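You operate a simulated robot arm through the tools that you are given. There is no shell and no other tool. Be economical: measure what you need, move in short steps, check, and stop when the job is done.

Carry out the task below with a simulated robot arm. There is one attempt and no reset: what you move stays moved.

TASK
Lock the side rail at 250 mm and push profile R4 against it.

The check looks at the end state, three seconds after you hand in, the way a careful person would. Anything else that was tipped, shoved, dropped, spilled or broken makes it a failure.

THE ROBOT
A 7-joint arm with a fingered hand on a trunk, on a base that drives. Base frame: it is fixed to the floor where the robot stands at the start and does not move with it; the origin is under the middle of the robot, x ahead of it, y to its left, z up. Lengths are in cm, angles in rad, forces in N, time in s.
With the tool pointing down near the work surface it reaches from about 32 to 70 cm from the robot's upright axis, wherever it stands. Its first joint turns from -1.204 to 3.002 rad. Places, roughly: box lever [190, 160, 100]; brake knob [70, -70, 90]; front lever [40, -50, 100]; gate knob [170, 120, 70]; rear lever [50, -60, 100]; side rail [100, -20, 110]; slim lever [60, 0, 110]. Payload 3.4 kg.
Tool frame: the origin (TCP) lies between the finger pads and is the grasp point; the fingertips stand 2.5 cm ahead of it; z points along the fingers, y is the line along which they close. Largest opening 8.8 cm; the body of the gripper starts 2.9 cm behind the TCP. The gripper is a hand of 5 fingers: y runs from the thumb to the fingers, the wrist lies at [-1.3, -9.7, -16.2] in the tool frame, and closing takes about 1.5 s.
Orientation is that of the tool frame in the base frame, as a unit quaternion [x, y, z, w]. With the fingers straight down and the wrist toward the robot, the tool's x, y and z point along [0, 1, 0], [1, 0, 0] and [0, 0, -1] of the base frame.

THE INTERFACE
- The arm moves only by the tool apply_moves. Its argument "motion" is a list that holds one entry, the list of rows, each a list of 7 numbers: the shift along the tool's x, y, z in units of 50 mm (1.0 is 50 mm), then the turn, a rotation vector about the tool's x, y, z in units of 5 degrees (1.0 is 5 degrees), then the finger opening in m, from 0 to 0.088. In form: [[[dx, dy, dz, rx, ry, rz, claw], ...]]. A call has 1 to 8 rows; each row shifts and turns the commanded pose from where the row before left it, along the tool's axes as they then stand. A call with a number of a shift or a turn outside -1 to 1 is refused whole. Each row takes 0.2 s and may step no farther than 5 cm and 0.15 rad from the row before; otherwise, or with a gripper value out of range, the whole call is refused. Where a pose cannot be reached the arm comes as near as it can. A force on the tool above 80 N (or 10 N above the force at the start of the call, whichever is more), or a blocked arm, ends the call early, and 0.2 s more pass. Each finger travels about 15.3 cm/s and halts on what it meets, pressing with about 26 N; the grip force reading is that of the motor and also rises with nothing between the fingers. The clock runs only during rows and for 0.2 s after the last one: add rows that do not move to give the fingers time. It gives the time, the measured TCP pose, the force on the tool (base axes), the opening and the grip force at its end, in the units of the frame above (readings bear some noise), with the torque about the TCP (base axes, N m) and any sound that the robot's microphone picked up.
- Cameras (640 x 400 px; columns grow to the right, rows downward): "scene" is now at [13.41, -1.56, 156.35]; the picture's right is [-0.20, -0.98, 0.00], its down [-0.60, 0.12, -0.79] and it looks along [0.77, -0.16, -0.61] (base axes); focal length 266 px, centre (320, 200). "wrist" rides on the gripper at [5.9, -7.9, -10.5] in the tool frame; the picture's right is [-0.73, 0.32, -0.61], its down [-0.62, -0.68, 0.38] and it looks along [-0.29, 0.66, 0.70] (tool axes); focal length 234 px, centre (320, 200).
- get_image(camera): a new picture of that camera. It takes no simulated time.
- slide_trunk(by): slides the trunk up (or, below 0, down) by that many cm; the arm and the scene camera ride with it, the base frame stays. It gives what a move gives, with no picture.
- steer(legs): drives the robot by 1 to 6 legs, each [ahead, left, turn to the left] in cm, cm and rad, along the robot's own axes; the way and the turn of a leg run together, so that a leg with both is an arc; at most 150 cm and 3.142 rad a leg. The arm and the cameras ride along, it lands a little off, and it stops where it bumps. It gives what a move gives.
- preshape(shape): the hand has 5 fingers and takes this shape, open, in about a second: jaw (thumb against the fingers, like two jaws); tri (thumb and two fingers); tip (a fingertip pinch); poke (one finger out to press); point (the index stretched); flat (the hand flat); cup (the hand cupped); fist (a fist). The gripper value then closes the fingers along that shape, each until it touches; the sizes above hold for jaw. It gives what a move gives, with no picture.
- aim_head(pan, tilt): turns the head with the scene camera to pan (to the left, within 1.501 rad either way) and tilt (down, from -0.506 to 1.204), counted from straight ahead of the robot. It gives what a move gives.
- locate(camera, pixels): there is no depth. For up to 12 entries [column, row, z] of the newest picture of that camera ("zoom" is the newest enlarged one), the place [x, y] in the base frame at which the ray of that pixel passes the height z, good to about 0.3 cm. It takes no simulated time.
- enlarge(camera, box): a new picture of the part [left, top, right, bottom] of that camera's present view, enlarged. It takes no simulated time.
- sign_off(): hands the job in; it is judged then, once.

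Keep the steps short. Do not move on a guess: measure, check each grasp and each placing, and mend mistakes. In all there are 80 turns and 52 pictures (those below and enlarged ones count). Leave the gripper open and the arm clear of the work at the hand-in unless told otherwise, and finish with a single line.

The tools are called as name(argument=value, ...) on one line, values as JSON. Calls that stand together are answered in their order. apply_moves: Moves the arm, as the interface text tells. Its arguments: {"type":"object","properties":{"motion":{"type":"array","items":{"type":"array","items":{"type":"array","items":{"type":"number"}}}}},"required":["motion"]} The other tools are called the same way: slide_trunk (by) slides the trunk up or down; preshape (shape) gives the hand a shape; steer (legs) drives the base; aim_head (pan, tilt) turns the head that bears the scene camera; get_image (camera) takes a picture; locate (camera, pixels) gives the place at which the rays of pixels pass given heights; enlarge (camera, box) takes an enlarged picture of a part of a camera's view; sign_off () hands the job in.

At the start:

```text
clock: 0.0
position: [45.36, 3.9, 130.3]
orientation: [0.707, 0.707, 0.001, 0.0]
ft_force: [-0.5, 0.7, 0.4]
torque: [-0.02, -0.02, 0.01]
gripper_width: 8.76
grasp_force: 0.1
shape: jaw
trunk travel left (down, up): [-82.5, 11.5]
robot x, y, heading: [0.1, -0.36, 0.004]
head pan, tilt: [-0.202, 0.661]
```

scene: 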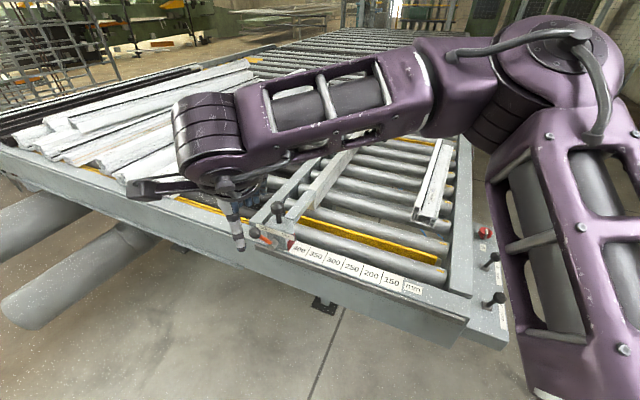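
wrist: 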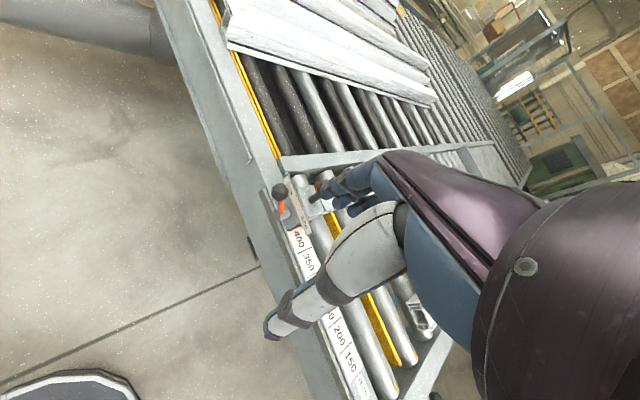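

I see a roller table with a scale (400…150), a side rail with a lever near (280,210), and white profiles. I'll enlarge the rail/scale area and the profiles at left.

enlarge(camera="scene", box=[220, 180, 520, 340])

enlarge(camera="scene", box=[0, 50, 260, 220])

enlarge(camera="scene", box=[290, 110, 500, 270])

```text
2.13 times, centred on (370, 260) of scene
```

zoom: 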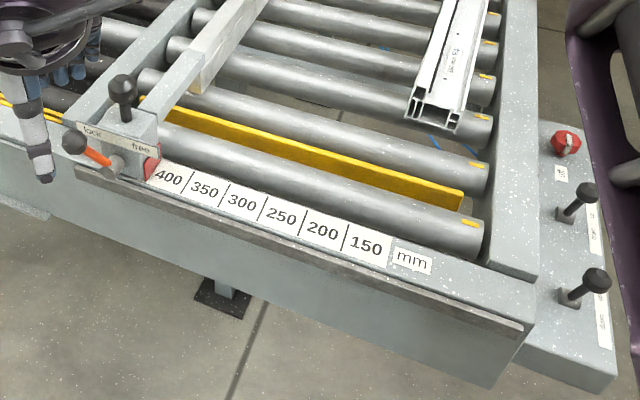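

```text
2.35 times, centred on (130, 135) of scene
```

zoom: 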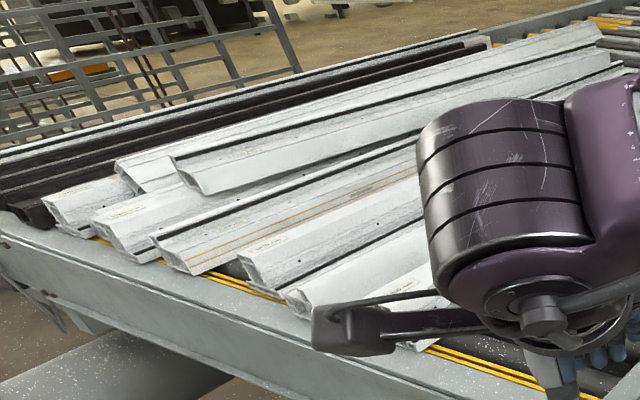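

```text
2.50 times, centred on (395, 190) of scene
```

zoom: 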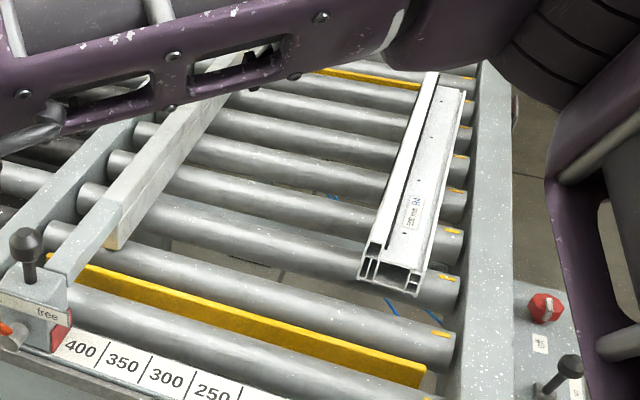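

The profile by the right side carries an "R4"-like label. The carriage has "lock/free" text. I'll enlarge closer on the carriage, the labels and the right block.

enlarge(camera="scene", box=[240, 190, 340, 270])

enlarge(camera="scene", box=[450, 210, 530, 350])

enlarge(camera="scene", box=[400, 160, 460, 240])

enlarge(camera="wrist", box=[240, 140, 440, 400])

```text
5.00 times, centred on (290, 230) of scene
```

zoom: 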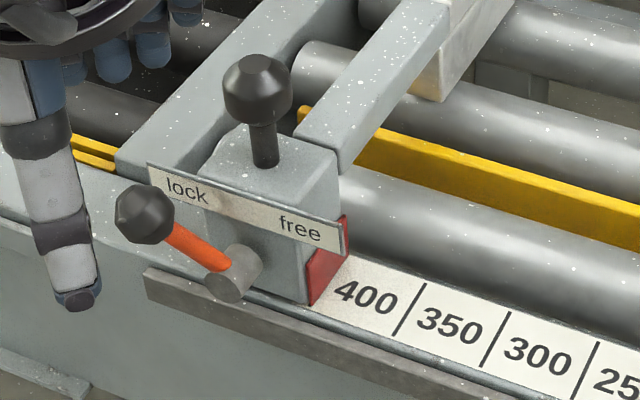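

```text
2.86 times, centred on (490, 280) of scene
```

zoom: 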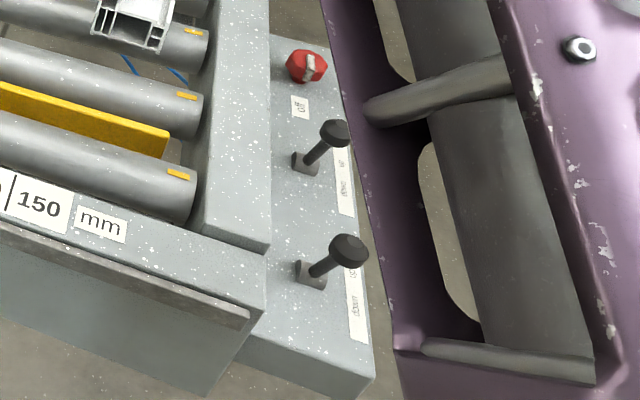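

```text
5.00 times, centred on (430, 200) of scene
```

zoom: 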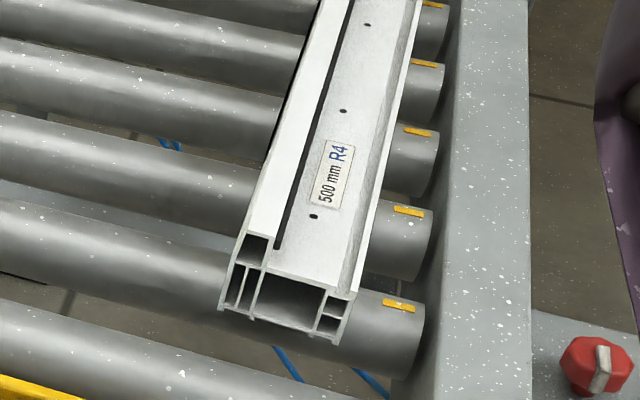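

```text
1.54 times, centred on (340, 270) of wrist
```

zoom: 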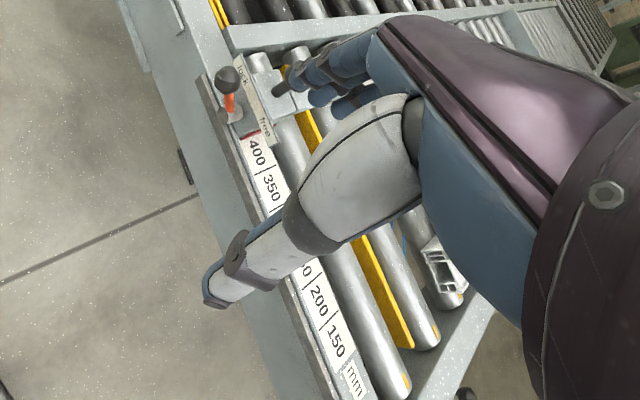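

Lever (orange, black ball) stands at "lock"; the pointer (red) is left of 400. I'll triangulate the scale ticks by tracing the same ticks in scene and wrist at several heights.

locate(camera="scene", pixels=[[307.2, 251.6, 90], [307.2, 251.6, 100], [307.2, 251.6, 110], [380.8, 274.5, 90], [380.8, 274.5, 100], [380.8, 274.5, 110], [324.5, 257.2, 100], [342.8, 262.8, 100], [361.1, 268.9, 100], [401.4, 280.2, 100], [304, 240, 100], [304, 240, 105]])

locate(camera="wrist", pixels=[[304.3, 251.8, 90], [304.3, 251.8, 100], [304.3, 251.8, 110], [344.5, 346.6, 90], [344.5, 346.6, 100], [344.5, 346.6, 110]])

```text
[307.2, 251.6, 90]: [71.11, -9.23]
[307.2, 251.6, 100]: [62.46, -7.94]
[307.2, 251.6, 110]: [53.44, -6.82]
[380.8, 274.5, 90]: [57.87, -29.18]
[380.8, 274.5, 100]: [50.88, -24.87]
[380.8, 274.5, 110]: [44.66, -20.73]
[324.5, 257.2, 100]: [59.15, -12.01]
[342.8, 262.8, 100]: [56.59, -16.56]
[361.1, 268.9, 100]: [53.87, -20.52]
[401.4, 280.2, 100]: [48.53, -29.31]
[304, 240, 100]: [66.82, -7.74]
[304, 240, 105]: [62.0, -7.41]
```

```text
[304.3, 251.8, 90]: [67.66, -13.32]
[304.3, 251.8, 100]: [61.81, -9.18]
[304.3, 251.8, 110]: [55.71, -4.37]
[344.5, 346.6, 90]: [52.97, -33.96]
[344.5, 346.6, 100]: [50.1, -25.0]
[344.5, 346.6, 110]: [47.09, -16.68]
```

The scale's tick pitch comes out at 5 cm with z≈101, so the scale is true-size, running along u≈(-0.56,-0.83). Enlarge the scale end and the fence.

enlarge(camera="scene", box=[285, 225, 385, 290])

enlarge(camera="scene", box=[360, 240, 480, 315])

```text
6.15 times, centred on (335, 258) of scene
```

zoom: 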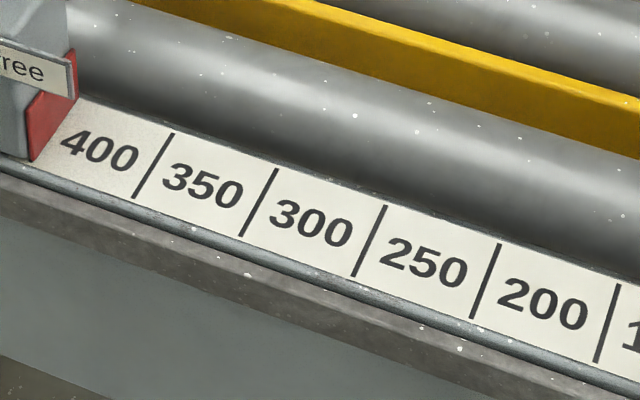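

```text
5.33 times, centred on (420, 278) of scene
```

zoom: 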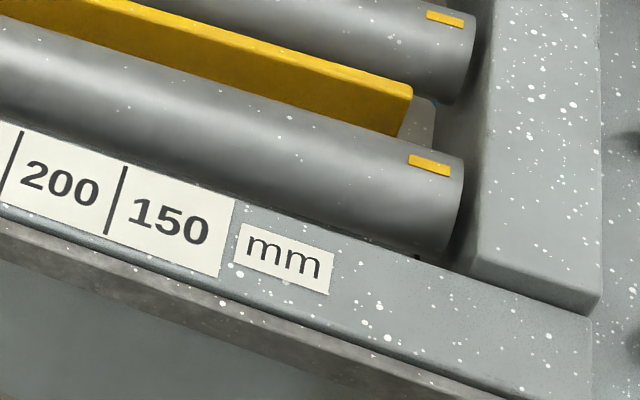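

The tick to the left of each label is that label's value (150's tick is ≈15 cm from the fence). Now a close wrist look at the carriage to triangulate the lever ball, pivot and knob.

enlarge(camera="wrist", box=[240, 150, 360, 250])

locate(camera="scene", pixels=[[255, 232.6, 100], [255, 232.6, 110], [277.6, 207.6, 100], [277.6, 207.6, 115], [272.4, 246, 98], [272.4, 246, 108], [304, 241, 101], [304, 241, 108]])

```text
4.00 times, centred on (300, 200) of wrist
```

zoom: 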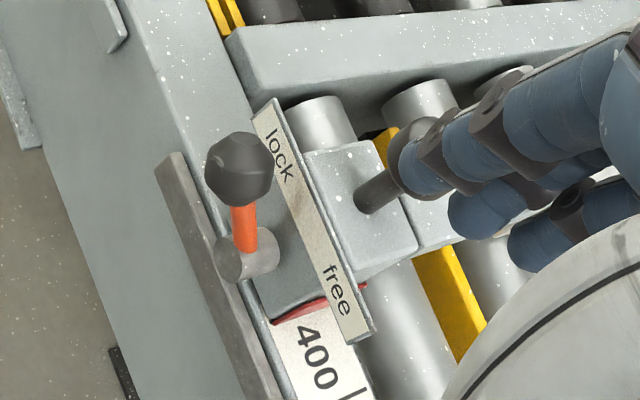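

```text
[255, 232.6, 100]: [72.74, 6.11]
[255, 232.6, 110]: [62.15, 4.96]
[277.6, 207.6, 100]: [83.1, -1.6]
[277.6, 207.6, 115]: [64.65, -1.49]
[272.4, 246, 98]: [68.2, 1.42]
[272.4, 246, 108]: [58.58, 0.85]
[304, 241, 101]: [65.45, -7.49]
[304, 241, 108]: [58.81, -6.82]
```

locate(camera="wrist", pixels=[[279.5, 192, 100], [279.5, 192, 110], [280.75, 216, 98], [280.75, 216, 108], [312.5, 200, 105], [312.5, 200, 112], [288.75, 230, 101], [282, 206, 105]])

locate(camera="scene", pixels=[[288, 251, 101], [310, 242, 101], [279.4, 222.6, 105], [279.4, 222.6, 112]])

```text
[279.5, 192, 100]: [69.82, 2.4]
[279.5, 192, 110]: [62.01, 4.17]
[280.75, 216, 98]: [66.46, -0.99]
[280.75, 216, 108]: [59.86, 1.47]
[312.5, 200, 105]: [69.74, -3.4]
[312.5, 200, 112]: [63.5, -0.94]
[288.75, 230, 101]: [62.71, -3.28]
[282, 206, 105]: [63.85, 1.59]
```

```text
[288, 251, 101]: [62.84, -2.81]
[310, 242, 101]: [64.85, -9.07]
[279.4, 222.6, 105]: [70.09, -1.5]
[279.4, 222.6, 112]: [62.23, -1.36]
```

Estimates: scale z≈101; lever ball ≈(60.9,4.6,111), pivot ≈(61.5,0.9,105), knob ≈(65,-1.6,114). I'll try the poke shape (one finger out) and look at it with both cameras.

preshape(shape="poke")

get_image(camera="wrist")

get_image(camera="scene")

```text
clock: 0.9
position: [45.44, 3.89, 130.29]
orientation: [0.707, 0.707, 0.0, 0.0]
ft_force: [0.4, 0.6, -0.5]
torque: [0.02, 0.01, 0.02]
gripper_width: 0.01
grasp_force: 0.1
shape: poke
trunk travel left (down, up): [-82.5, 11.5]
robot x, y, heading: [-0.18, 0.33, 0.0]
head pan, tilt: [-0.202, 0.661]
```

```text
39 pictures are left
```

wrist: 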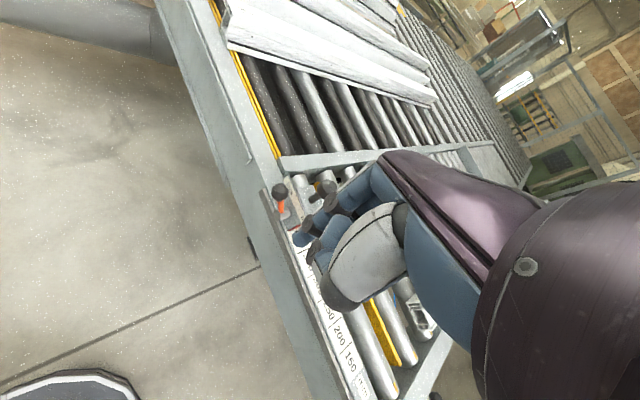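

```text
38 pictures are left
```

scene: 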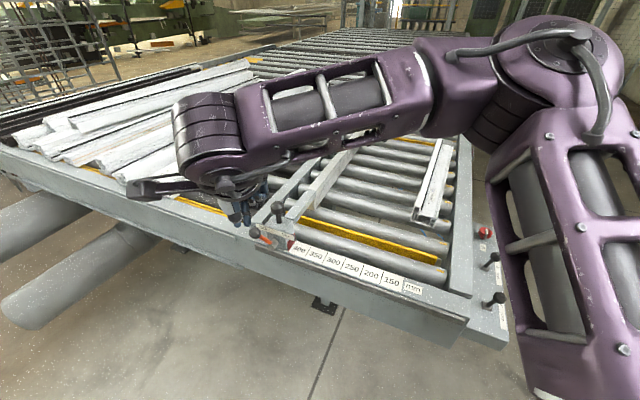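

enlarge(camera="wrist", box=[250, 140, 450, 320])

```text
2.22 times, centred on (350, 230) of wrist
```

zoom: 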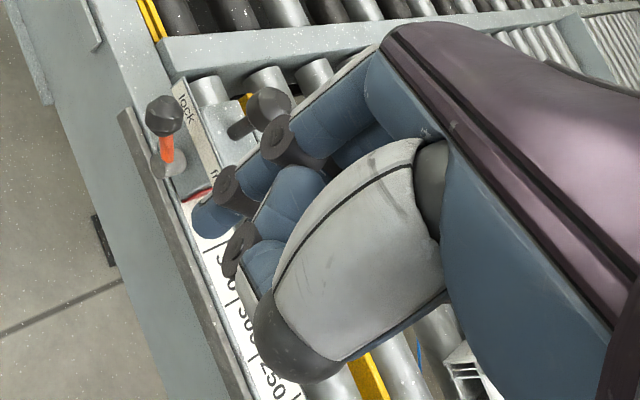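

preshape(shape="point")

enlarge(camera="wrist", box=[190, 130, 450, 330])

```text
clock: 1.8
position: [45.4, 3.94, 130.41]
orientation: [0.707, 0.707, 0.0, 0.0]
ft_force: [0.0, 0.4, -0.1]
torque: [0.03, -0.02, 0.0]
gripper_width: 0.0
grasp_force: 0.1
shape: point
trunk travel left (down, up): [-82.5, 11.5]
robot x, y, heading: [0.05, -0.2, 0.003]
head pan, tilt: [-0.202, 0.661]
```

```text
2.00 times, centred on (320, 230) of wrist
```

zoom: 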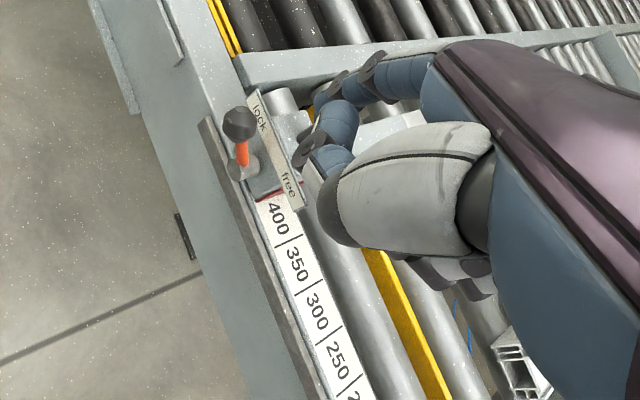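

Unclear for a side push; instead I'll straddle/pinch the lever ball with thumb and fingertips. Take the "tip" shape and yaw the tool 55.7° so that it closes along the scale direction (8 of 11 rows first), staying at z 130.

preshape(shape="tip")

apply_moves(motion=[[[0, 0, 0, 0, 0, -1, 0.088], [0, 0, 0, 0, 0, -1, 0.088], [0, 0, 0, 0, 0, -1, 0.088], [0, 0, 0, 0, 0, -1, 0.088], [0, 0, 0, 0, 0, -1, 0.088], [0, 0, 0, 0, 0, -1, 0.088], [0, 0, 0, 0, 0, -1, 0.088], [0, 0, 0, 0, 0, -1, 0.088]]])

apply_moves(motion=[[[0, 0, 0, 0, 0, -1, 0.088], [0, 0, 0, 0, 0, -1, 0.088], [0, 0, 0, 0, 0, -1, 0.088], [0, 0, 0, 0, 0, -0.14, 0.088]]])

get_image(camera="wrist")

get_image(camera="scene")

```text
clock: 2.7
position: [45.45, 3.95, 130.19]
orientation: [0.707, 0.707, 0.0, 0.0]
ft_force: [0.3, -0.3, -0.8]
torque: [0.02, -0.06, -0.01]
gripper_width: 8.79
grasp_force: 0.1
shape: tip
trunk travel left (down, up): [-82.5, 11.5]
robot x, y, heading: [-0.14, 0.23, 0.001]
head pan, tilt: [-0.202, 0.661]
```

```text
clock: 4.5
position: [45.41, 3.73, 130.3]
orientation: [0.421, 0.907, 0.001, 0.001]
ft_force: [0.4, -0.1, -0.6]
torque: [0.03, 0.02, 0.01]
gripper_width: 8.78
grasp_force: 0.0
shape: tip
trunk travel left (down, up): [-82.5, 11.5]
robot x, y, heading: [-0.2, 0.3, 0.002]
head pan, tilt: [-0.202, 0.661]
```

```text
clock: 5.5
position: [45.39, 3.93, 130.27]
orientation: [0.294, 0.956, -0.001, 0.0]
ft_force: [-0.3, 0.2, -0.4]
torque: [0.01, 0.01, 0.0]
gripper_width: 8.78
grasp_force: 0.0
shape: tip
trunk travel left (down, up): [-82.5, 11.5]
robot x, y, heading: [0.28, 0.18, -0.0]
head pan, tilt: [-0.202, 0.661]
```

```text
35 pictures are left
```

wrist: 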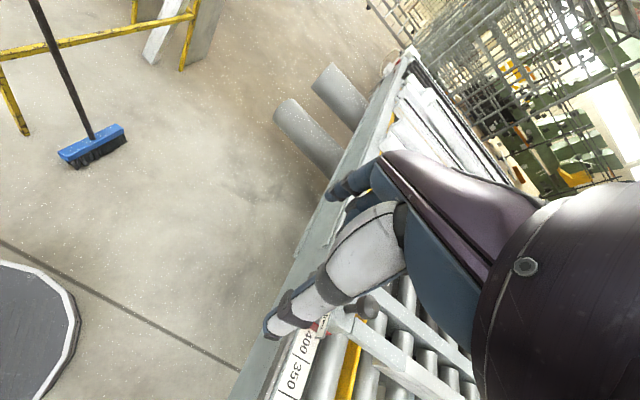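

```text
34 pictures are left
```

scene: 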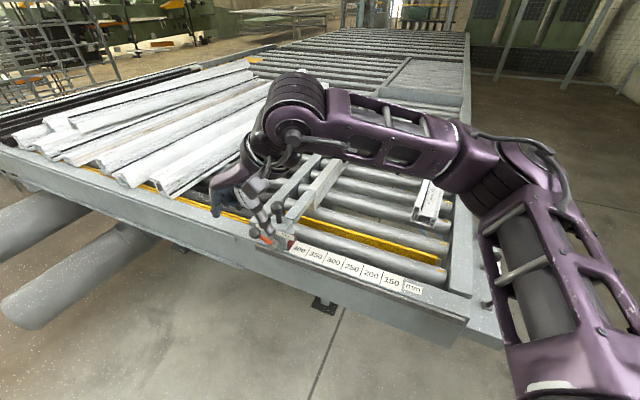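

Arm now out of the way of the scale. Tool y = along the scale to the left, tool x = toward me. Next: move above the lever ball (60.9, 4.6) and down to z 120 (fingertips 117.5, above everything near the ball), then look.

apply_moves(motion=[[[-0.62, 0.465, 0, 0, 0, 0, 0.088], [-0.62, 0.465, 0, 0, 0, 0, 0.088], [-0.62, 0.465, 0, 0, 0, 0, 0.088], [-0.62, 0.465, 0, 0, 0, 0, 0.088], [0, 0, 1, 0, 0, 0, 0.088], [0, 0, 1, 0, 0, 0, 0.088]]])

enlarge(camera="wrist", box=[200, 130, 440, 330])

enlarge(camera="scene", box=[200, 160, 340, 270])

```text
clock: 6.9
position: [53.8, 4.08, 119.92]
orientation: [0.294, 0.956, 0.0, 0.0]
ft_force: [-0.4, 0.4, -0.8]
torque: [0.02, -0.04, -0.02]
gripper_width: 8.74
grasp_force: 0.1
shape: tip
out of reach, approached as far as the arm can: row 3, 4
trunk travel left (down, up): [-82.5, 11.5]
robot x, y, heading: [-0.22, -0.26, 0.0]
head pan, tilt: [-0.202, 0.661]
```

```text
2.00 times, centred on (320, 230) of wrist
```

zoom: 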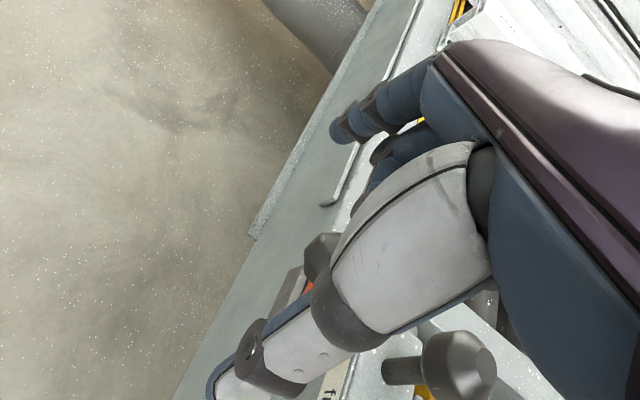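

```text
3.64 times, centred on (270, 215) of scene
```

zoom: 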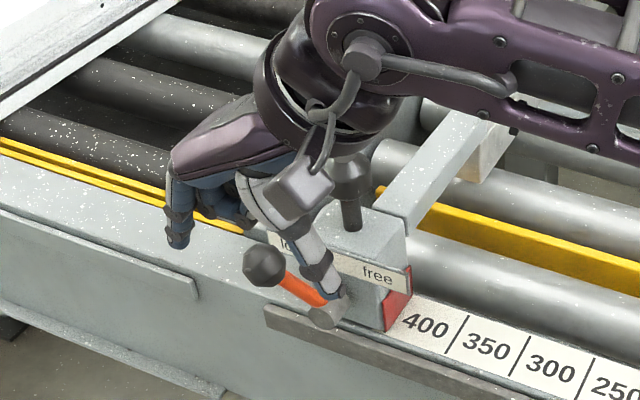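

Out of reach held it at x 53.8; at this lower height there may be more reach. Try a small step toward the ball.

apply_moves(motion=[[[-0.3, 0.2, 0, 0, 0, 0, 0.088]]])

```text
clock: 7.3
position: [55.75, 4.31, 120.12]
orientation: [0.295, 0.955, 0.001, 0.001]
ft_force: [0.4, 0.0, -0.3]
torque: [0.0, -0.02, -0.02]
gripper_width: 8.79
grasp_force: 0.1
shape: tip
trunk travel left (down, up): [-82.5, 11.5]
robot x, y, heading: [-0.37, -0.27, 0.004]
head pan, tilt: [-0.202, 0.661]
```

It follows commands exactly from the clamped pose. Go on to above the ball (tips at 117.5, still over it).

apply_moves(motion=[[[-0.41, 0.315, 0, 0, 0, 0, 0.088], [-0.41, 0.315, 0, 0, 0, 0, 0.088]]])

get_image(camera="wrist")

enlarge(camera="scene", box=[200, 170, 320, 270])

```text
clock: 7.9
position: [55.76, 4.27, 120.21]
orientation: [0.295, 0.955, 0.0, 0.0]
ft_force: [0.1, 0.2, -0.3]
torque: [-0.02, 0.01, 0.01]
gripper_width: 8.8
grasp_force: 0.0
shape: tip
out of reach, approached as far as the arm can: row 1, 2
trunk travel left (down, up): [-82.5, 11.5]
robot x, y, heading: [0.3, 0.2, -0.002]
head pan, tilt: [-0.202, 0.661]
```

```text
31 pictures are left
```

wrist: 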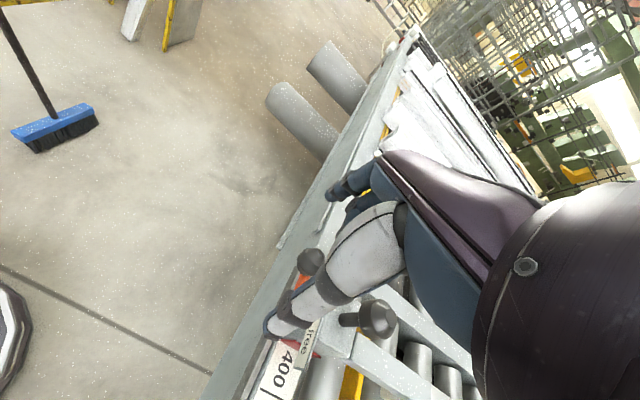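

```text
4.00 times, centred on (260, 220) of scene
```

zoom: 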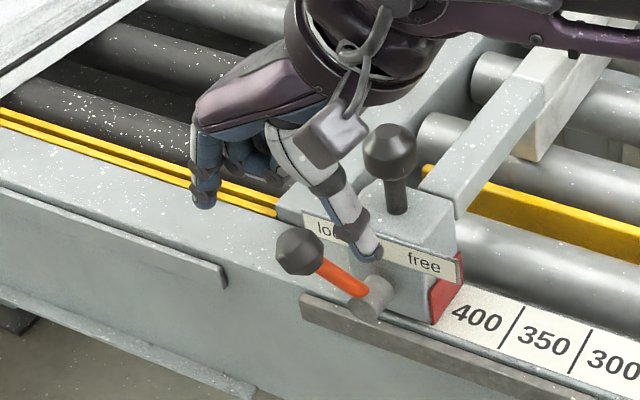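

The arm is at its reach limit here, so the base must go a few cm ahead. Check ball position and the room in front of the base (the dark shape at left edge of the wrist view is my base).

locate(camera="wrist", pixels=[[311, 261, 108], [311, 261, 111], [311, 261, 114], [27, 325, 0], [27, 325, 20], [380, 318, 110], [380, 318, 115], [10, 285, 20]])

locate(camera="zoom", pixels=[[300, 251, 108], [300, 251, 111], [300, 251, 114], [388, 150, 112], [388, 150, 115], [388, 150, 118], [380, 310, 100], [380, 310, 105]])

locate(camera="scene", pixels=[[322, 302, 0], [465, 345, 90], [225, 240, 80]])

```text
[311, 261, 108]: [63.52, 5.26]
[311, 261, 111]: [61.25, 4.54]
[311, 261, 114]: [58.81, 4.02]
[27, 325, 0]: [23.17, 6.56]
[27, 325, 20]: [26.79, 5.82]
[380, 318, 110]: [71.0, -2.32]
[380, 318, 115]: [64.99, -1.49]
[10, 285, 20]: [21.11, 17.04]
```

```text
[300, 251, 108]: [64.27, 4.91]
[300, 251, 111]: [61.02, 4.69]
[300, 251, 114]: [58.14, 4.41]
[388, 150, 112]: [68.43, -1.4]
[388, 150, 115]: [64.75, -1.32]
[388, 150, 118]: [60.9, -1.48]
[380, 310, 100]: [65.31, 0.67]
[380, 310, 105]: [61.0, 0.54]
```

```text
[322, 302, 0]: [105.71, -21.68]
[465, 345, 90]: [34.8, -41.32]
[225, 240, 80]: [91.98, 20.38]
```

Ball ≈(61.1,4.6,111), knob ≈(64.8,-1.4,115). Base front is near x 25 and nothing stands near it. Lift and pull the hand back, then drive 9 cm ahead.

apply_moves(motion=[[[0.5, -0.4, -0.4, 0, 0, 0, 0.088], [0.5, -0.4, -0.4, 0, 0, 0, 0.088]]])

steer(legs=[[9, 0, 0]])

```text
clock: 8.5
position: [49.05, 3.57, 124.21]
orientation: [0.295, 0.956, 0.001, 0.001]
ft_force: [-0.2, 0.2, 1.5]
torque: [0.02, 0.01, 0.02]
gripper_width: 8.78
grasp_force: 0.0
shape: tip
trunk travel left (down, up): [-82.5, 11.5]
robot x, y, heading: [0.16, -0.19, -0.003]
head pan, tilt: [-0.202, 0.661]
```

```text
clock: 9.6
position: [58.27, 3.76, 124.17]
orientation: [0.293, 0.956, 0.001, 0.0]
ft_force: [0.4, -0.1, -0.8]
torque: [-0.01, 0.0, -0.01]
gripper_width: 8.8
grasp_force: 0.0
shape: tip
trunk travel left (down, up): [-82.5, 11.5]
robot x, y, heading: [9.12, -0.23, -0.001]
head pan, tilt: [-0.202, 0.661]
```

Position over the ball and descend to TCP z 115 (tips ~112.5), then look.

apply_moves(motion=[[[-0.374, 0.458, 0, 0, 0, 0, 0.088], [0, 0, 0.9, 0, 0, 0, 0.088], [0, 0, 0.9, 0, 0, 0, 0.088]]])

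enlarge(camera="wrist", box=[220, 150, 420, 350])

enlarge(camera="scene", box=[190, 190, 330, 290])

```text
clock: 10.4
position: [61.08, 4.51, 115.31]
orientation: [0.292, 0.956, 0.001, 0.0]
ft_force: [0.4, 0.2, -0.3]
torque: [-0.02, 0.03, 0.0]
gripper_width: 8.79
grasp_force: 0.1
shape: tip
trunk travel left (down, up): [-82.5, 11.5]
robot x, y, heading: [9.12, -0.0, -0.001]
head pan, tilt: [-0.202, 0.661]
```

```text
2.00 times, centred on (320, 250) of wrist
```

zoom: 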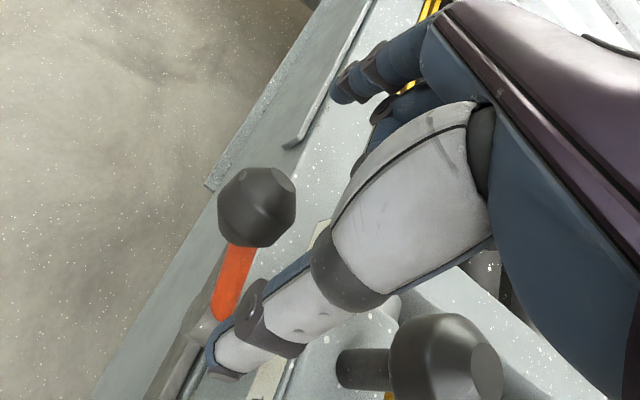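

```text
4.00 times, centred on (260, 240) of scene
```

zoom: 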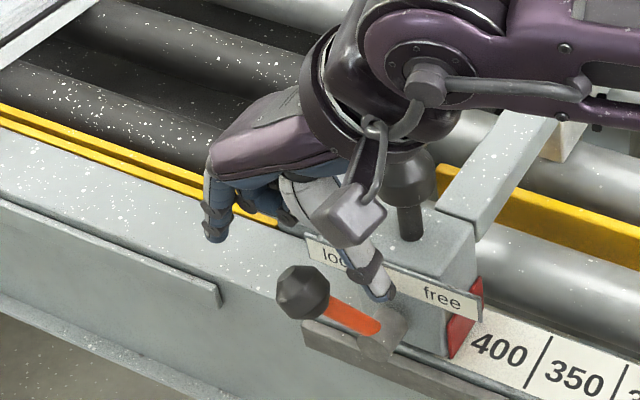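

The ball is right under the TCP by 4.3 cm as planned. Descend to TCP z≈112 and close to see if the fingers meet the ball.

apply_moves(motion=[[[0, 0, 0.33, 0, 0, 0, 0.088], [0, 0, 0.33, 0, 0, 0, 0.088], [0, 0, 0, 0, 0, 0, 0.06], [0, 0, 0, 0, 0, 0, 0.04], [0, 0, 0, 0, 0, 0, 0.025], [0, 0, 0, 0, 0, 0, 0.025], [0, 0, 0, 0, 0, 0, 0.025]]])

enlarge(camera="wrist", box=[220, 150, 420, 350])

```text
clock: 12.0
position: [61.19, 4.46, 111.99]
orientation: [0.293, 0.956, 0.0, 0.0]
ft_force: [1.3, -0.4, 1.4]
torque: [0.02, 0.0, 0.02]
gripper_width: 2.59
grasp_force: 0.1
shape: tip
trunk travel left (down, up): [-82.5, 11.5]
robot x, y, heading: [8.92, 0.14, 0.002]
head pan, tilt: [-0.202, 0.661]
```

```text
2.00 times, centred on (320, 250) of wrist
```

zoom: 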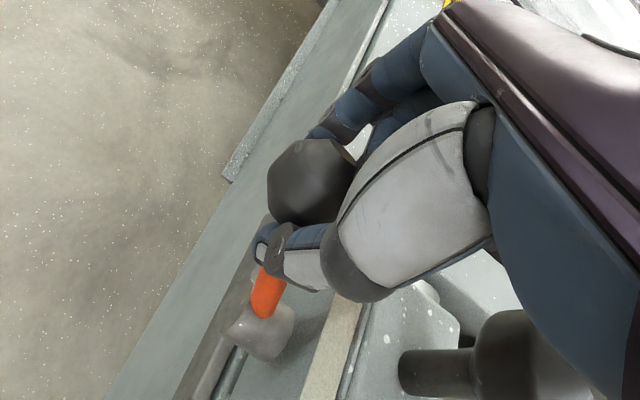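

Thumb is around the lever under the ball, index on the far side. Push toward "free" (tool −y) in an arc, half way first.

apply_moves(motion=[[[0, -0.2, -0.06, 0, 0, 0, 0.025], [0, -0.2, -0.04, 0, 0, 0, 0.025], [0, -0.2, -0.02, 0, 0, 0, 0.025]]])

get_image(camera="wrist")

```text
clock: 12.8
position: [59.37, 2.04, 112.44]
orientation: [0.293, 0.956, 0.0, 0.0]
ft_force: [0.2, 0.2, 0.7]
torque: [0.02, -0.02, -0.04]
gripper_width: 2.55
grasp_force: 0.1
shape: tip
trunk travel left (down, up): [-82.5, 11.5]
robot x, y, heading: [8.99, -0.17, 0.004]
head pan, tilt: [-0.202, 0.661]
```

```text
26 pictures are left
```

wrist: 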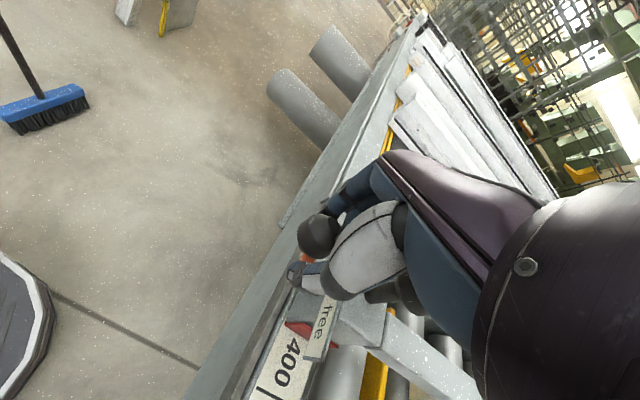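

The ball moves along with the hand, little force. Continue the arc another ~5 cm with descending path.

apply_moves(motion=[[[0, -0.2, 0.02, 0, 0, 0, 0.025], [0, -0.2, 0.04, 0, 0, 0, 0.025], [0, -0.2, 0.08, 0, 0, 0, 0.025]]])

enlarge(camera="scene", box=[220, 190, 340, 280])

```text
clock: 13.6
position: [57.79, -0.19, 111.93]
orientation: [0.293, 0.956, 0.001, 0.001]
ft_force: [3.7, 3.2, 6.1]
torque: [0.05, -0.09, 0.02]
gripper_width: 2.81
grasp_force: 0.1
shape: tip
trunk travel left (down, up): [-82.5, 11.5]
robot x, y, heading: [9.17, -0.04, -0.001]
head pan, tilt: [-0.202, 0.661]
```

```text
4.44 times, centred on (280, 235) of scene
```

zoom: 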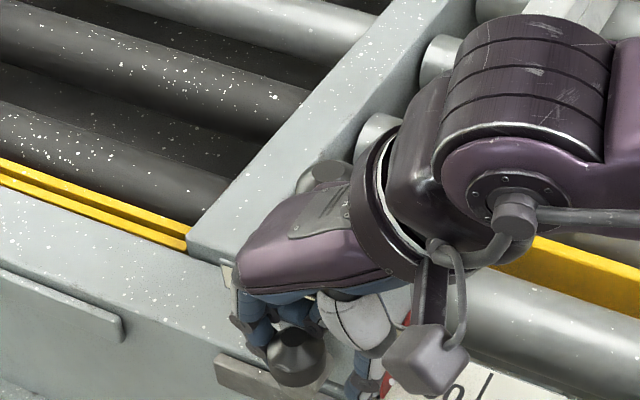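

Force now ~8 N against the motion — perhaps near the stop. One more small push.

apply_moves(motion=[[[0, -0.1, 0.06, 0, 0, 0, 0.025], [0, -0.1, 0.07, 0, 0, 0, 0.025]]])

get_image(camera="wrist")

```text
clock: 14.2
position: [57.19, -1.25, 111.57]
orientation: [0.294, 0.956, 0.004, 0.003]
ft_force: [11.7, -2.6, 29.4]
torque: [0.3, -0.17, -0.1]
gripper_width: 2.66
grasp_force: 0.0
shape: tip
trunk travel left (down, up): [-82.5, 11.5]
robot x, y, heading: [9.05, 0.14, 0.0]
head pan, tilt: [-0.202, 0.661]
```

```text
24 pictures are left
```

wrist: 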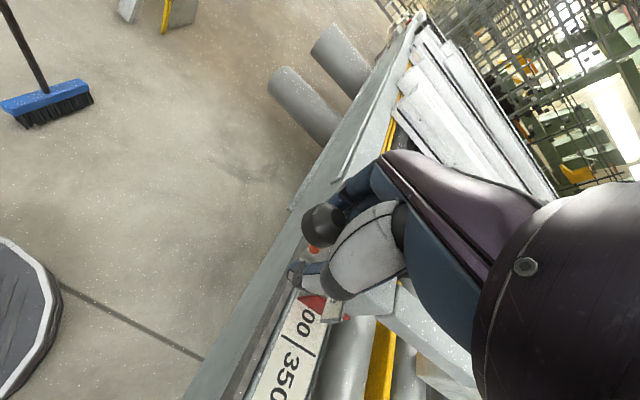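

Red pointer now overlaps the "400" — the carriage is free and slides. Relieve the downward press (0.6 cm up) and push on along the scale ~8 cm, watching the force.

apply_moves(motion=[[[0, 0, -0.12, 0, 0, 0, 0.025], [0, -0.3, 0, 0, 0, 0, 0.025], [0, -0.3, 0, 0, 0, 0, 0.025], [0, -0.3, 0, 0, 0, 0, 0.025]]])

get_image(camera="wrist")

```text
clock: 15.2
position: [54.66, -5.01, 111.67]
orientation: [0.293, 0.956, 0.001, 0.0]
ft_force: [8.5, -1.9, 18.8]
torque: [0.22, -0.16, -0.07]
gripper_width: 2.69
grasp_force: 0.0
shape: tip
trunk travel left (down, up): [-82.5, 11.5]
robot x, y, heading: [9.17, 0.04, 0.0]
head pan, tilt: [-0.202, 0.661]
```

```text
23 pictures are left
```

wrist: 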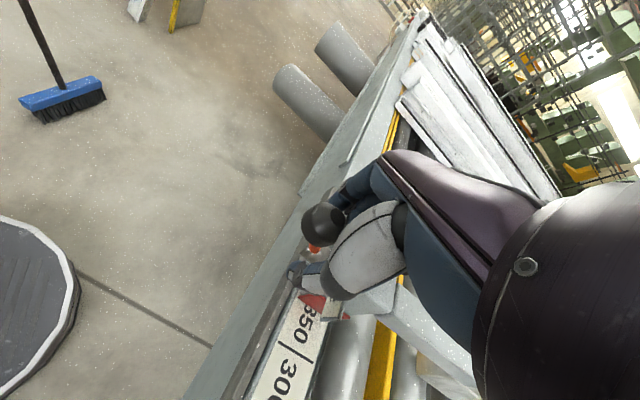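

Carriage follows the hand (pointer now just past the 350 tick). Enlarge the pointer to read precisely.

enlarge(camera="wrist", box=[230, 250, 370, 390])

```text
2.86 times, centred on (300, 320) of wrist
```

zoom: 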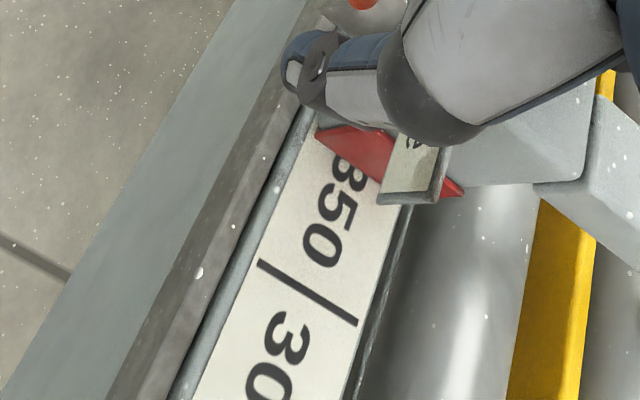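

locate(camera="zoom", pixels=[[315, 135, 101], [345, 158, 101], [375, 181, 101], [258, 262, 101], [307, 292, 101], [357, 323, 101], [465, 190, 105], [425, 204, 106]])

```text
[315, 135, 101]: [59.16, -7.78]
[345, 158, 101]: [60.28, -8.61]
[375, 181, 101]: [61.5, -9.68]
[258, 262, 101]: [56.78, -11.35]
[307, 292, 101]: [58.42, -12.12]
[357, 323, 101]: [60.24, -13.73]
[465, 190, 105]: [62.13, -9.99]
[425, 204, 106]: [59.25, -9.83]
```

Pointer reads ≈341 mm (4.1 cm from the 300 tick). Needs 9.1 cm more; push 8.4 cm, then measure.

apply_moves(motion=[[[0, -0.3, -0.06, 0, 0, 0, 0.025], [0, -0.3, 0, 0, 0, 0, 0.025], [0, -0.3, 0, 0, 0, 0, 0.025], [0, -0.3, 0, 0, 0, 0, 0.025], [0, -0.3, 0, 0, 0, 0, 0.025], [0, -0.18, 0, 0, 0, 0, 0.025]]])

enlarge(camera="wrist", box=[230, 250, 370, 390])

```text
clock: 16.6
position: [50.15, -11.69, 111.91]
orientation: [0.293, 0.956, 0.0, -0.001]
ft_force: [0.1, 3.7, -2.8]
torque: [0.05, 0.04, 0.06]
gripper_width: 2.95
grasp_force: 0.1
shape: tip
trunk travel left (down, up): [-82.5, 11.5]
robot x, y, heading: [9.0, -0.21, 0.004]
head pan, tilt: [-0.202, 0.661]
```

```text
2.86 times, centred on (300, 320) of wrist
```

zoom: 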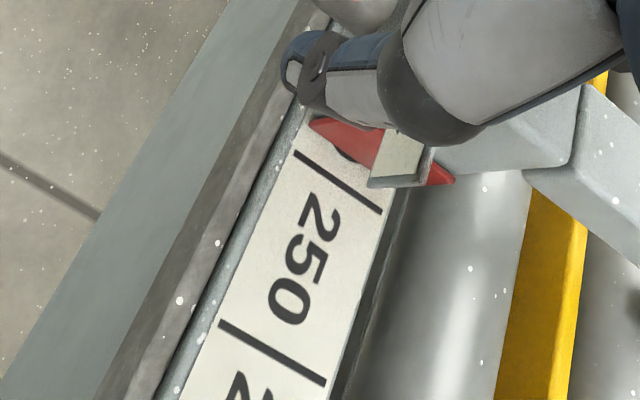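

locate(camera="zoom", pixels=[[309, 120, 101], [345, 150, 101], [370, 172, 101], [297, 153, 101], [338, 181, 101], [380, 211, 101], [220, 323, 101], [325, 384, 101]])

```text
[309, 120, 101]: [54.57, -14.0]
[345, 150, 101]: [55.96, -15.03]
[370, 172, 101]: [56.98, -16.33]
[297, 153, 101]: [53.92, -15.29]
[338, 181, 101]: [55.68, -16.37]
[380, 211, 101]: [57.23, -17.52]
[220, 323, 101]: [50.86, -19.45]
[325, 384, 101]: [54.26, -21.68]
```

1.15 cm short of the 250 tick. Push 1.15 cm more and measure.

apply_moves(motion=[[[0, -0.12, 0, 0, 0, 0, 0.025], [0, -0.11, 0, 0, 0, 0, 0.025], [0, 0, 0, 0, 0, 0, 0.025]]])

enlarge(camera="wrist", box=[250, 260, 350, 340])

```text
clock: 17.4
position: [49.51, -12.63, 112.02]
orientation: [0.293, 0.956, -0.001, 0.0]
ft_force: [1.0, 5.7, -2.4]
torque: [0.05, 0.0, 0.06]
gripper_width: 2.93
grasp_force: 0.1
shape: tip
trunk travel left (down, up): [-82.5, 11.5]
robot x, y, heading: [9.34, -0.11, 0.004]
head pan, tilt: [-0.202, 0.661]
```

```text
5.00 times, centred on (300, 300) of wrist
```

zoom: 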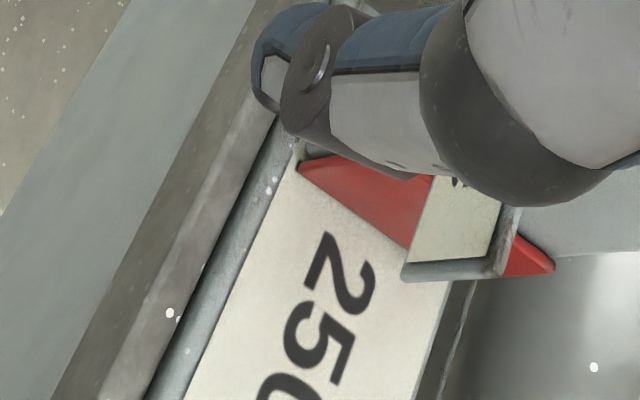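

The tick is now just under the red edge. Measure the edge and the label's position.

locate(camera="zoom", pixels=[[302, 174, 101], [355, 211, 101], [408, 249, 101], [325, 236, 101], [372, 270, 101]])

enlarge(camera="scene", box=[320, 230, 420, 300])

```text
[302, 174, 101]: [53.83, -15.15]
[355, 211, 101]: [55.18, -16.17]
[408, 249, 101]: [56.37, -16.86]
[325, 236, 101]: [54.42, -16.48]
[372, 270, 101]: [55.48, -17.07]
```

```text
5.71 times, centred on (370, 265) of scene
```

zoom: 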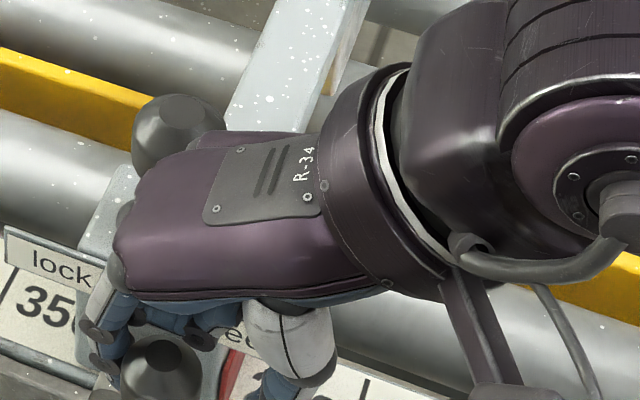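

Pointer edge u=-17.88 equals tick 250's u=-17.88. Now swing the lever back to "lock": thumb pushes the ball toward +y along the arc, and check that the carriage stays.

apply_moves(motion=[[[0, 0.2, -0.05, 0, 0, 0, 0.025], [0, 0.2, -0.05, 0, 0, 0, 0.025], [0, 0.2, 0, 0, 0, 0, 0.025], [0, 0.2, 0.03, 0, 0, 0, 0.025], [0, 0.2, 0.05, 0, 0, 0, 0.025]]])

get_image(camera="wrist")

```text
clock: 18.6
position: [52.26, -8.55, 112.18]
orientation: [0.293, 0.956, 0.0, -0.001]
ft_force: [0.5, 0.2, -1.1]
torque: [-0.01, 0.01, 0.01]
gripper_width: 2.52
grasp_force: 0.1
shape: tip
trunk travel left (down, up): [-82.5, 11.5]
robot x, y, heading: [9.21, 0.04, 0.001]
head pan, tilt: [-0.202, 0.661]
```

```text
18 pictures are left
```

wrist: 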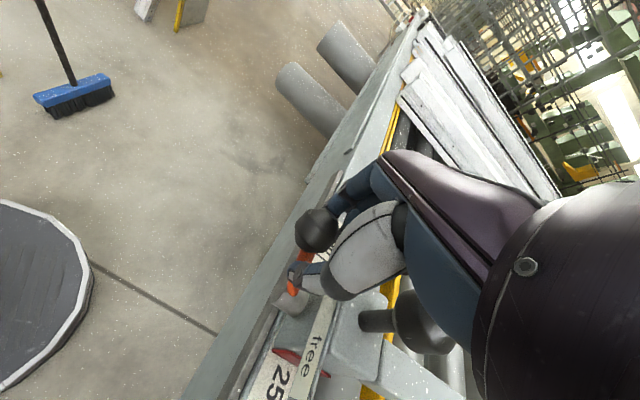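

Carriage stays, lever swings left. Continue gently to the lock stop.

apply_moves(motion=[[[0, 0.2, 0.06, 0, 0, 0, 0.025], [0, 0.14, 0.06, 0, 0, 0, 0.025]]])

```text
clock: 19.2
position: [52.91, -7.33, 111.57]
orientation: [0.294, 0.956, 0.001, 0.001]
ft_force: [-0.7, -1.8, 2.2]
torque: [-0.07, 0.07, -0.03]
gripper_width: 2.72
grasp_force: 0.0
shape: tip
trunk travel left (down, up): [-82.5, 11.5]
robot x, y, heading: [9.15, -0.21, -0.002]
head pan, tilt: [-0.202, 0.661]
```

apply_moves(motion=[[[0, 0.1, 0.03, 0, 0, 0, 0.025], [0, 0.06, 0.02, 0, 0, 0, 0.025]]])

enlarge(camera="wrist", box=[240, 200, 380, 400])

```text
clock: 19.8
position: [53.4, -6.7, 111.41]
orientation: [0.294, 0.956, 0.001, 0.001]
ft_force: [-6.4, -6.1, 5.3]
torque: [-0.14, 0.18, -0.01]
gripper_width: 3.11
grasp_force: 0.0
shape: tip
trunk travel left (down, up): [-82.5, 11.5]
robot x, y, heading: [9.06, 0.13, 0.004]
head pan, tilt: [-0.202, 0.661]
```

```text
2.00 times, centred on (310, 300) of wrist
```

zoom: 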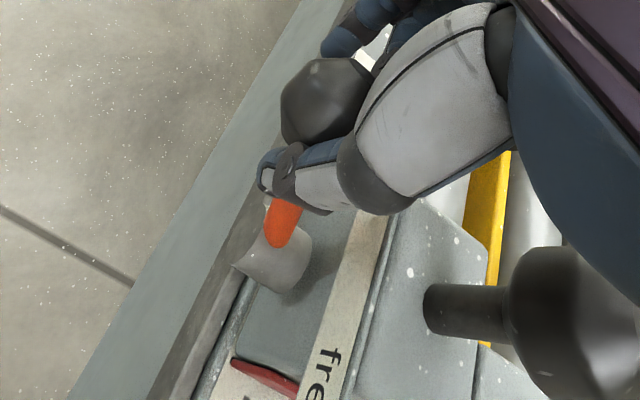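

Force shows the stop, and the pose looks like the original locked pose. Open the hand, rise straight up 10 cm, move back toward me and check.

apply_moves(motion=[[[0, -0.08, 0, 0, 0, 0, 0.05], [0, 0, 0, 0, 0, 0, 0.088], [0, 0, 0, 0, 0, 0, 0.088], [0, 0, -0.7, 0, 0, 0, 0.088], [0, 0, -0.7, 0, 0, 0, 0.088], [0, 0, -0.9, 0, 0, 0, 0.088], [0.6, 0.6, -0.2, 0, 0, 0, 0.088], [0.6, 0.6, -0.2, 0, 0, 0, 0.088]]])

get_image(camera="scene")

```text
clock: 21.6
position: [51.7, 1.69, 124.67]
orientation: [0.294, 0.956, 0.0, 0.0]
ft_force: [-0.2, 0.0, -0.4]
torque: [-0.02, 0.03, 0.03]
gripper_width: 8.79
grasp_force: 0.0
shape: tip
trunk travel left (down, up): [-82.5, 11.5]
robot x, y, heading: [9.45, -0.13, -0.003]
head pan, tilt: [-0.202, 0.661]
```

```text
16 pictures are left
```

scene: 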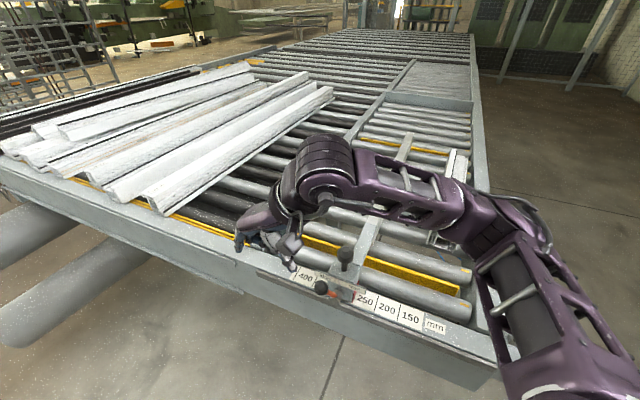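

enlarge(camera="scene", box=[305, 240, 395, 315])

```text
5.33 times, centred on (350, 278) of scene
```

zoom: 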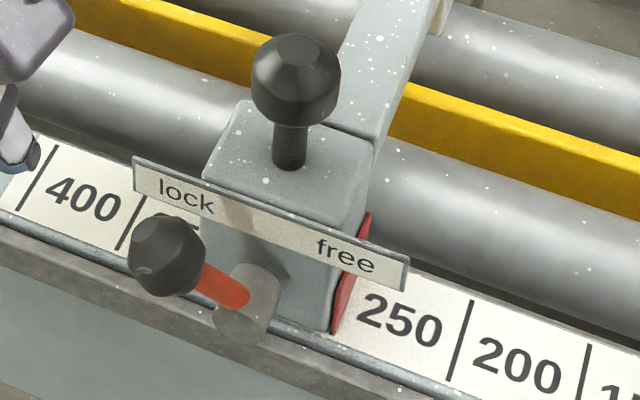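

The 400 tick is now visible left of "400", confirming the reading; the pointer sits on the hidden 250 tick. Verify the lever is at the full lock angle by locating the ball and ticks.

locate(camera="zoom", pixels=[[168, 255, 110], [168, 255, 111], [168, 255, 112], [297, 75, 115], [17, 210, 101], [120, 250, 101], [447, 380, 101], [333, 332, 101], [235, 310, 105]])

```text
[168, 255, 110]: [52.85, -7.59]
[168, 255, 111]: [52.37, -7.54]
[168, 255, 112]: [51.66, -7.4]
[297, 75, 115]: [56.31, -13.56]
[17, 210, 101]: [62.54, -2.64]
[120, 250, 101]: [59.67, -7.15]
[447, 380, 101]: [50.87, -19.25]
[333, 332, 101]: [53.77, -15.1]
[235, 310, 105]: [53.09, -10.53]
```

Rail is locked at 250 (ball–knob offset is the same as originally locked; tick distances 5.07 cm to 200 and 15.25 cm to 400). Now R4. I raise the trunk 11 cm to clear everything, turn to face along the profile (−0.6 rad) and look.

slide_trunk(by=11)

steer(legs=[[0, 0, -0.6]])

aim_head(pan=0, tilt=0.75)

get_image(camera="scene")

```text
clock: 23.0
position: [51.63, 1.4, 135.65]
orientation: [0.293, 0.956, -0.001, 0.0]
ft_force: [0.3, 0.1, -0.1]
torque: [-0.02, 0.0, 0.02]
gripper_width: 8.78
grasp_force: 0.0
shape: tip
trunk travel left (down, up): [-93.5, 0.5]
robot x, y, heading: [9.09, -0.49, 0.004]
head pan, tilt: [-0.202, 0.661]
```

```text
clock: 25.1
position: [45.02, -22.95, 135.51]
orientation: [0.564, 0.826, 0.0, 0.001]
ft_force: [-0.3, -0.9, -0.1]
torque: [0.0, -0.05, 0.0]
gripper_width: 8.79
grasp_force: 0.1
shape: tip
trunk travel left (down, up): [-93.5, 0.5]
robot x, y, heading: [9.01, -0.27, -0.6]
head pan, tilt: [-0.202, 0.661]
```

```text
clock: 25.8
position: [44.82, -22.94, 135.67]
orientation: [0.564, 0.826, 0.0, 0.0]
ft_force: [-0.2, 0.3, 1.1]
torque: [0.03, 0.02, 0.04]
gripper_width: 8.77
grasp_force: 0.1
shape: tip
trunk travel left (down, up): [-93.5, 0.5]
robot x, y, heading: [9.19, 0.15, -0.608]
head pan, tilt: [0.0, 0.75]
```

```text
14 pictures are left
```

scene: 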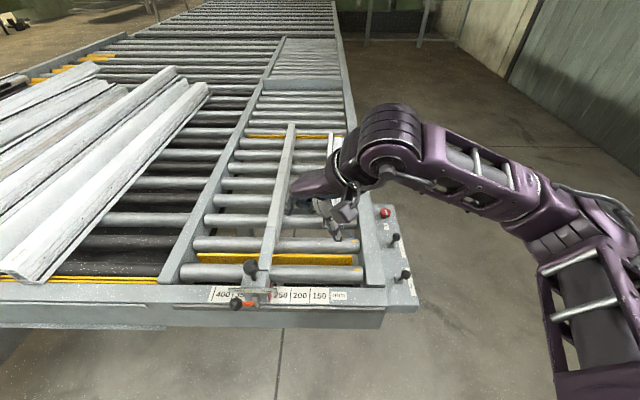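

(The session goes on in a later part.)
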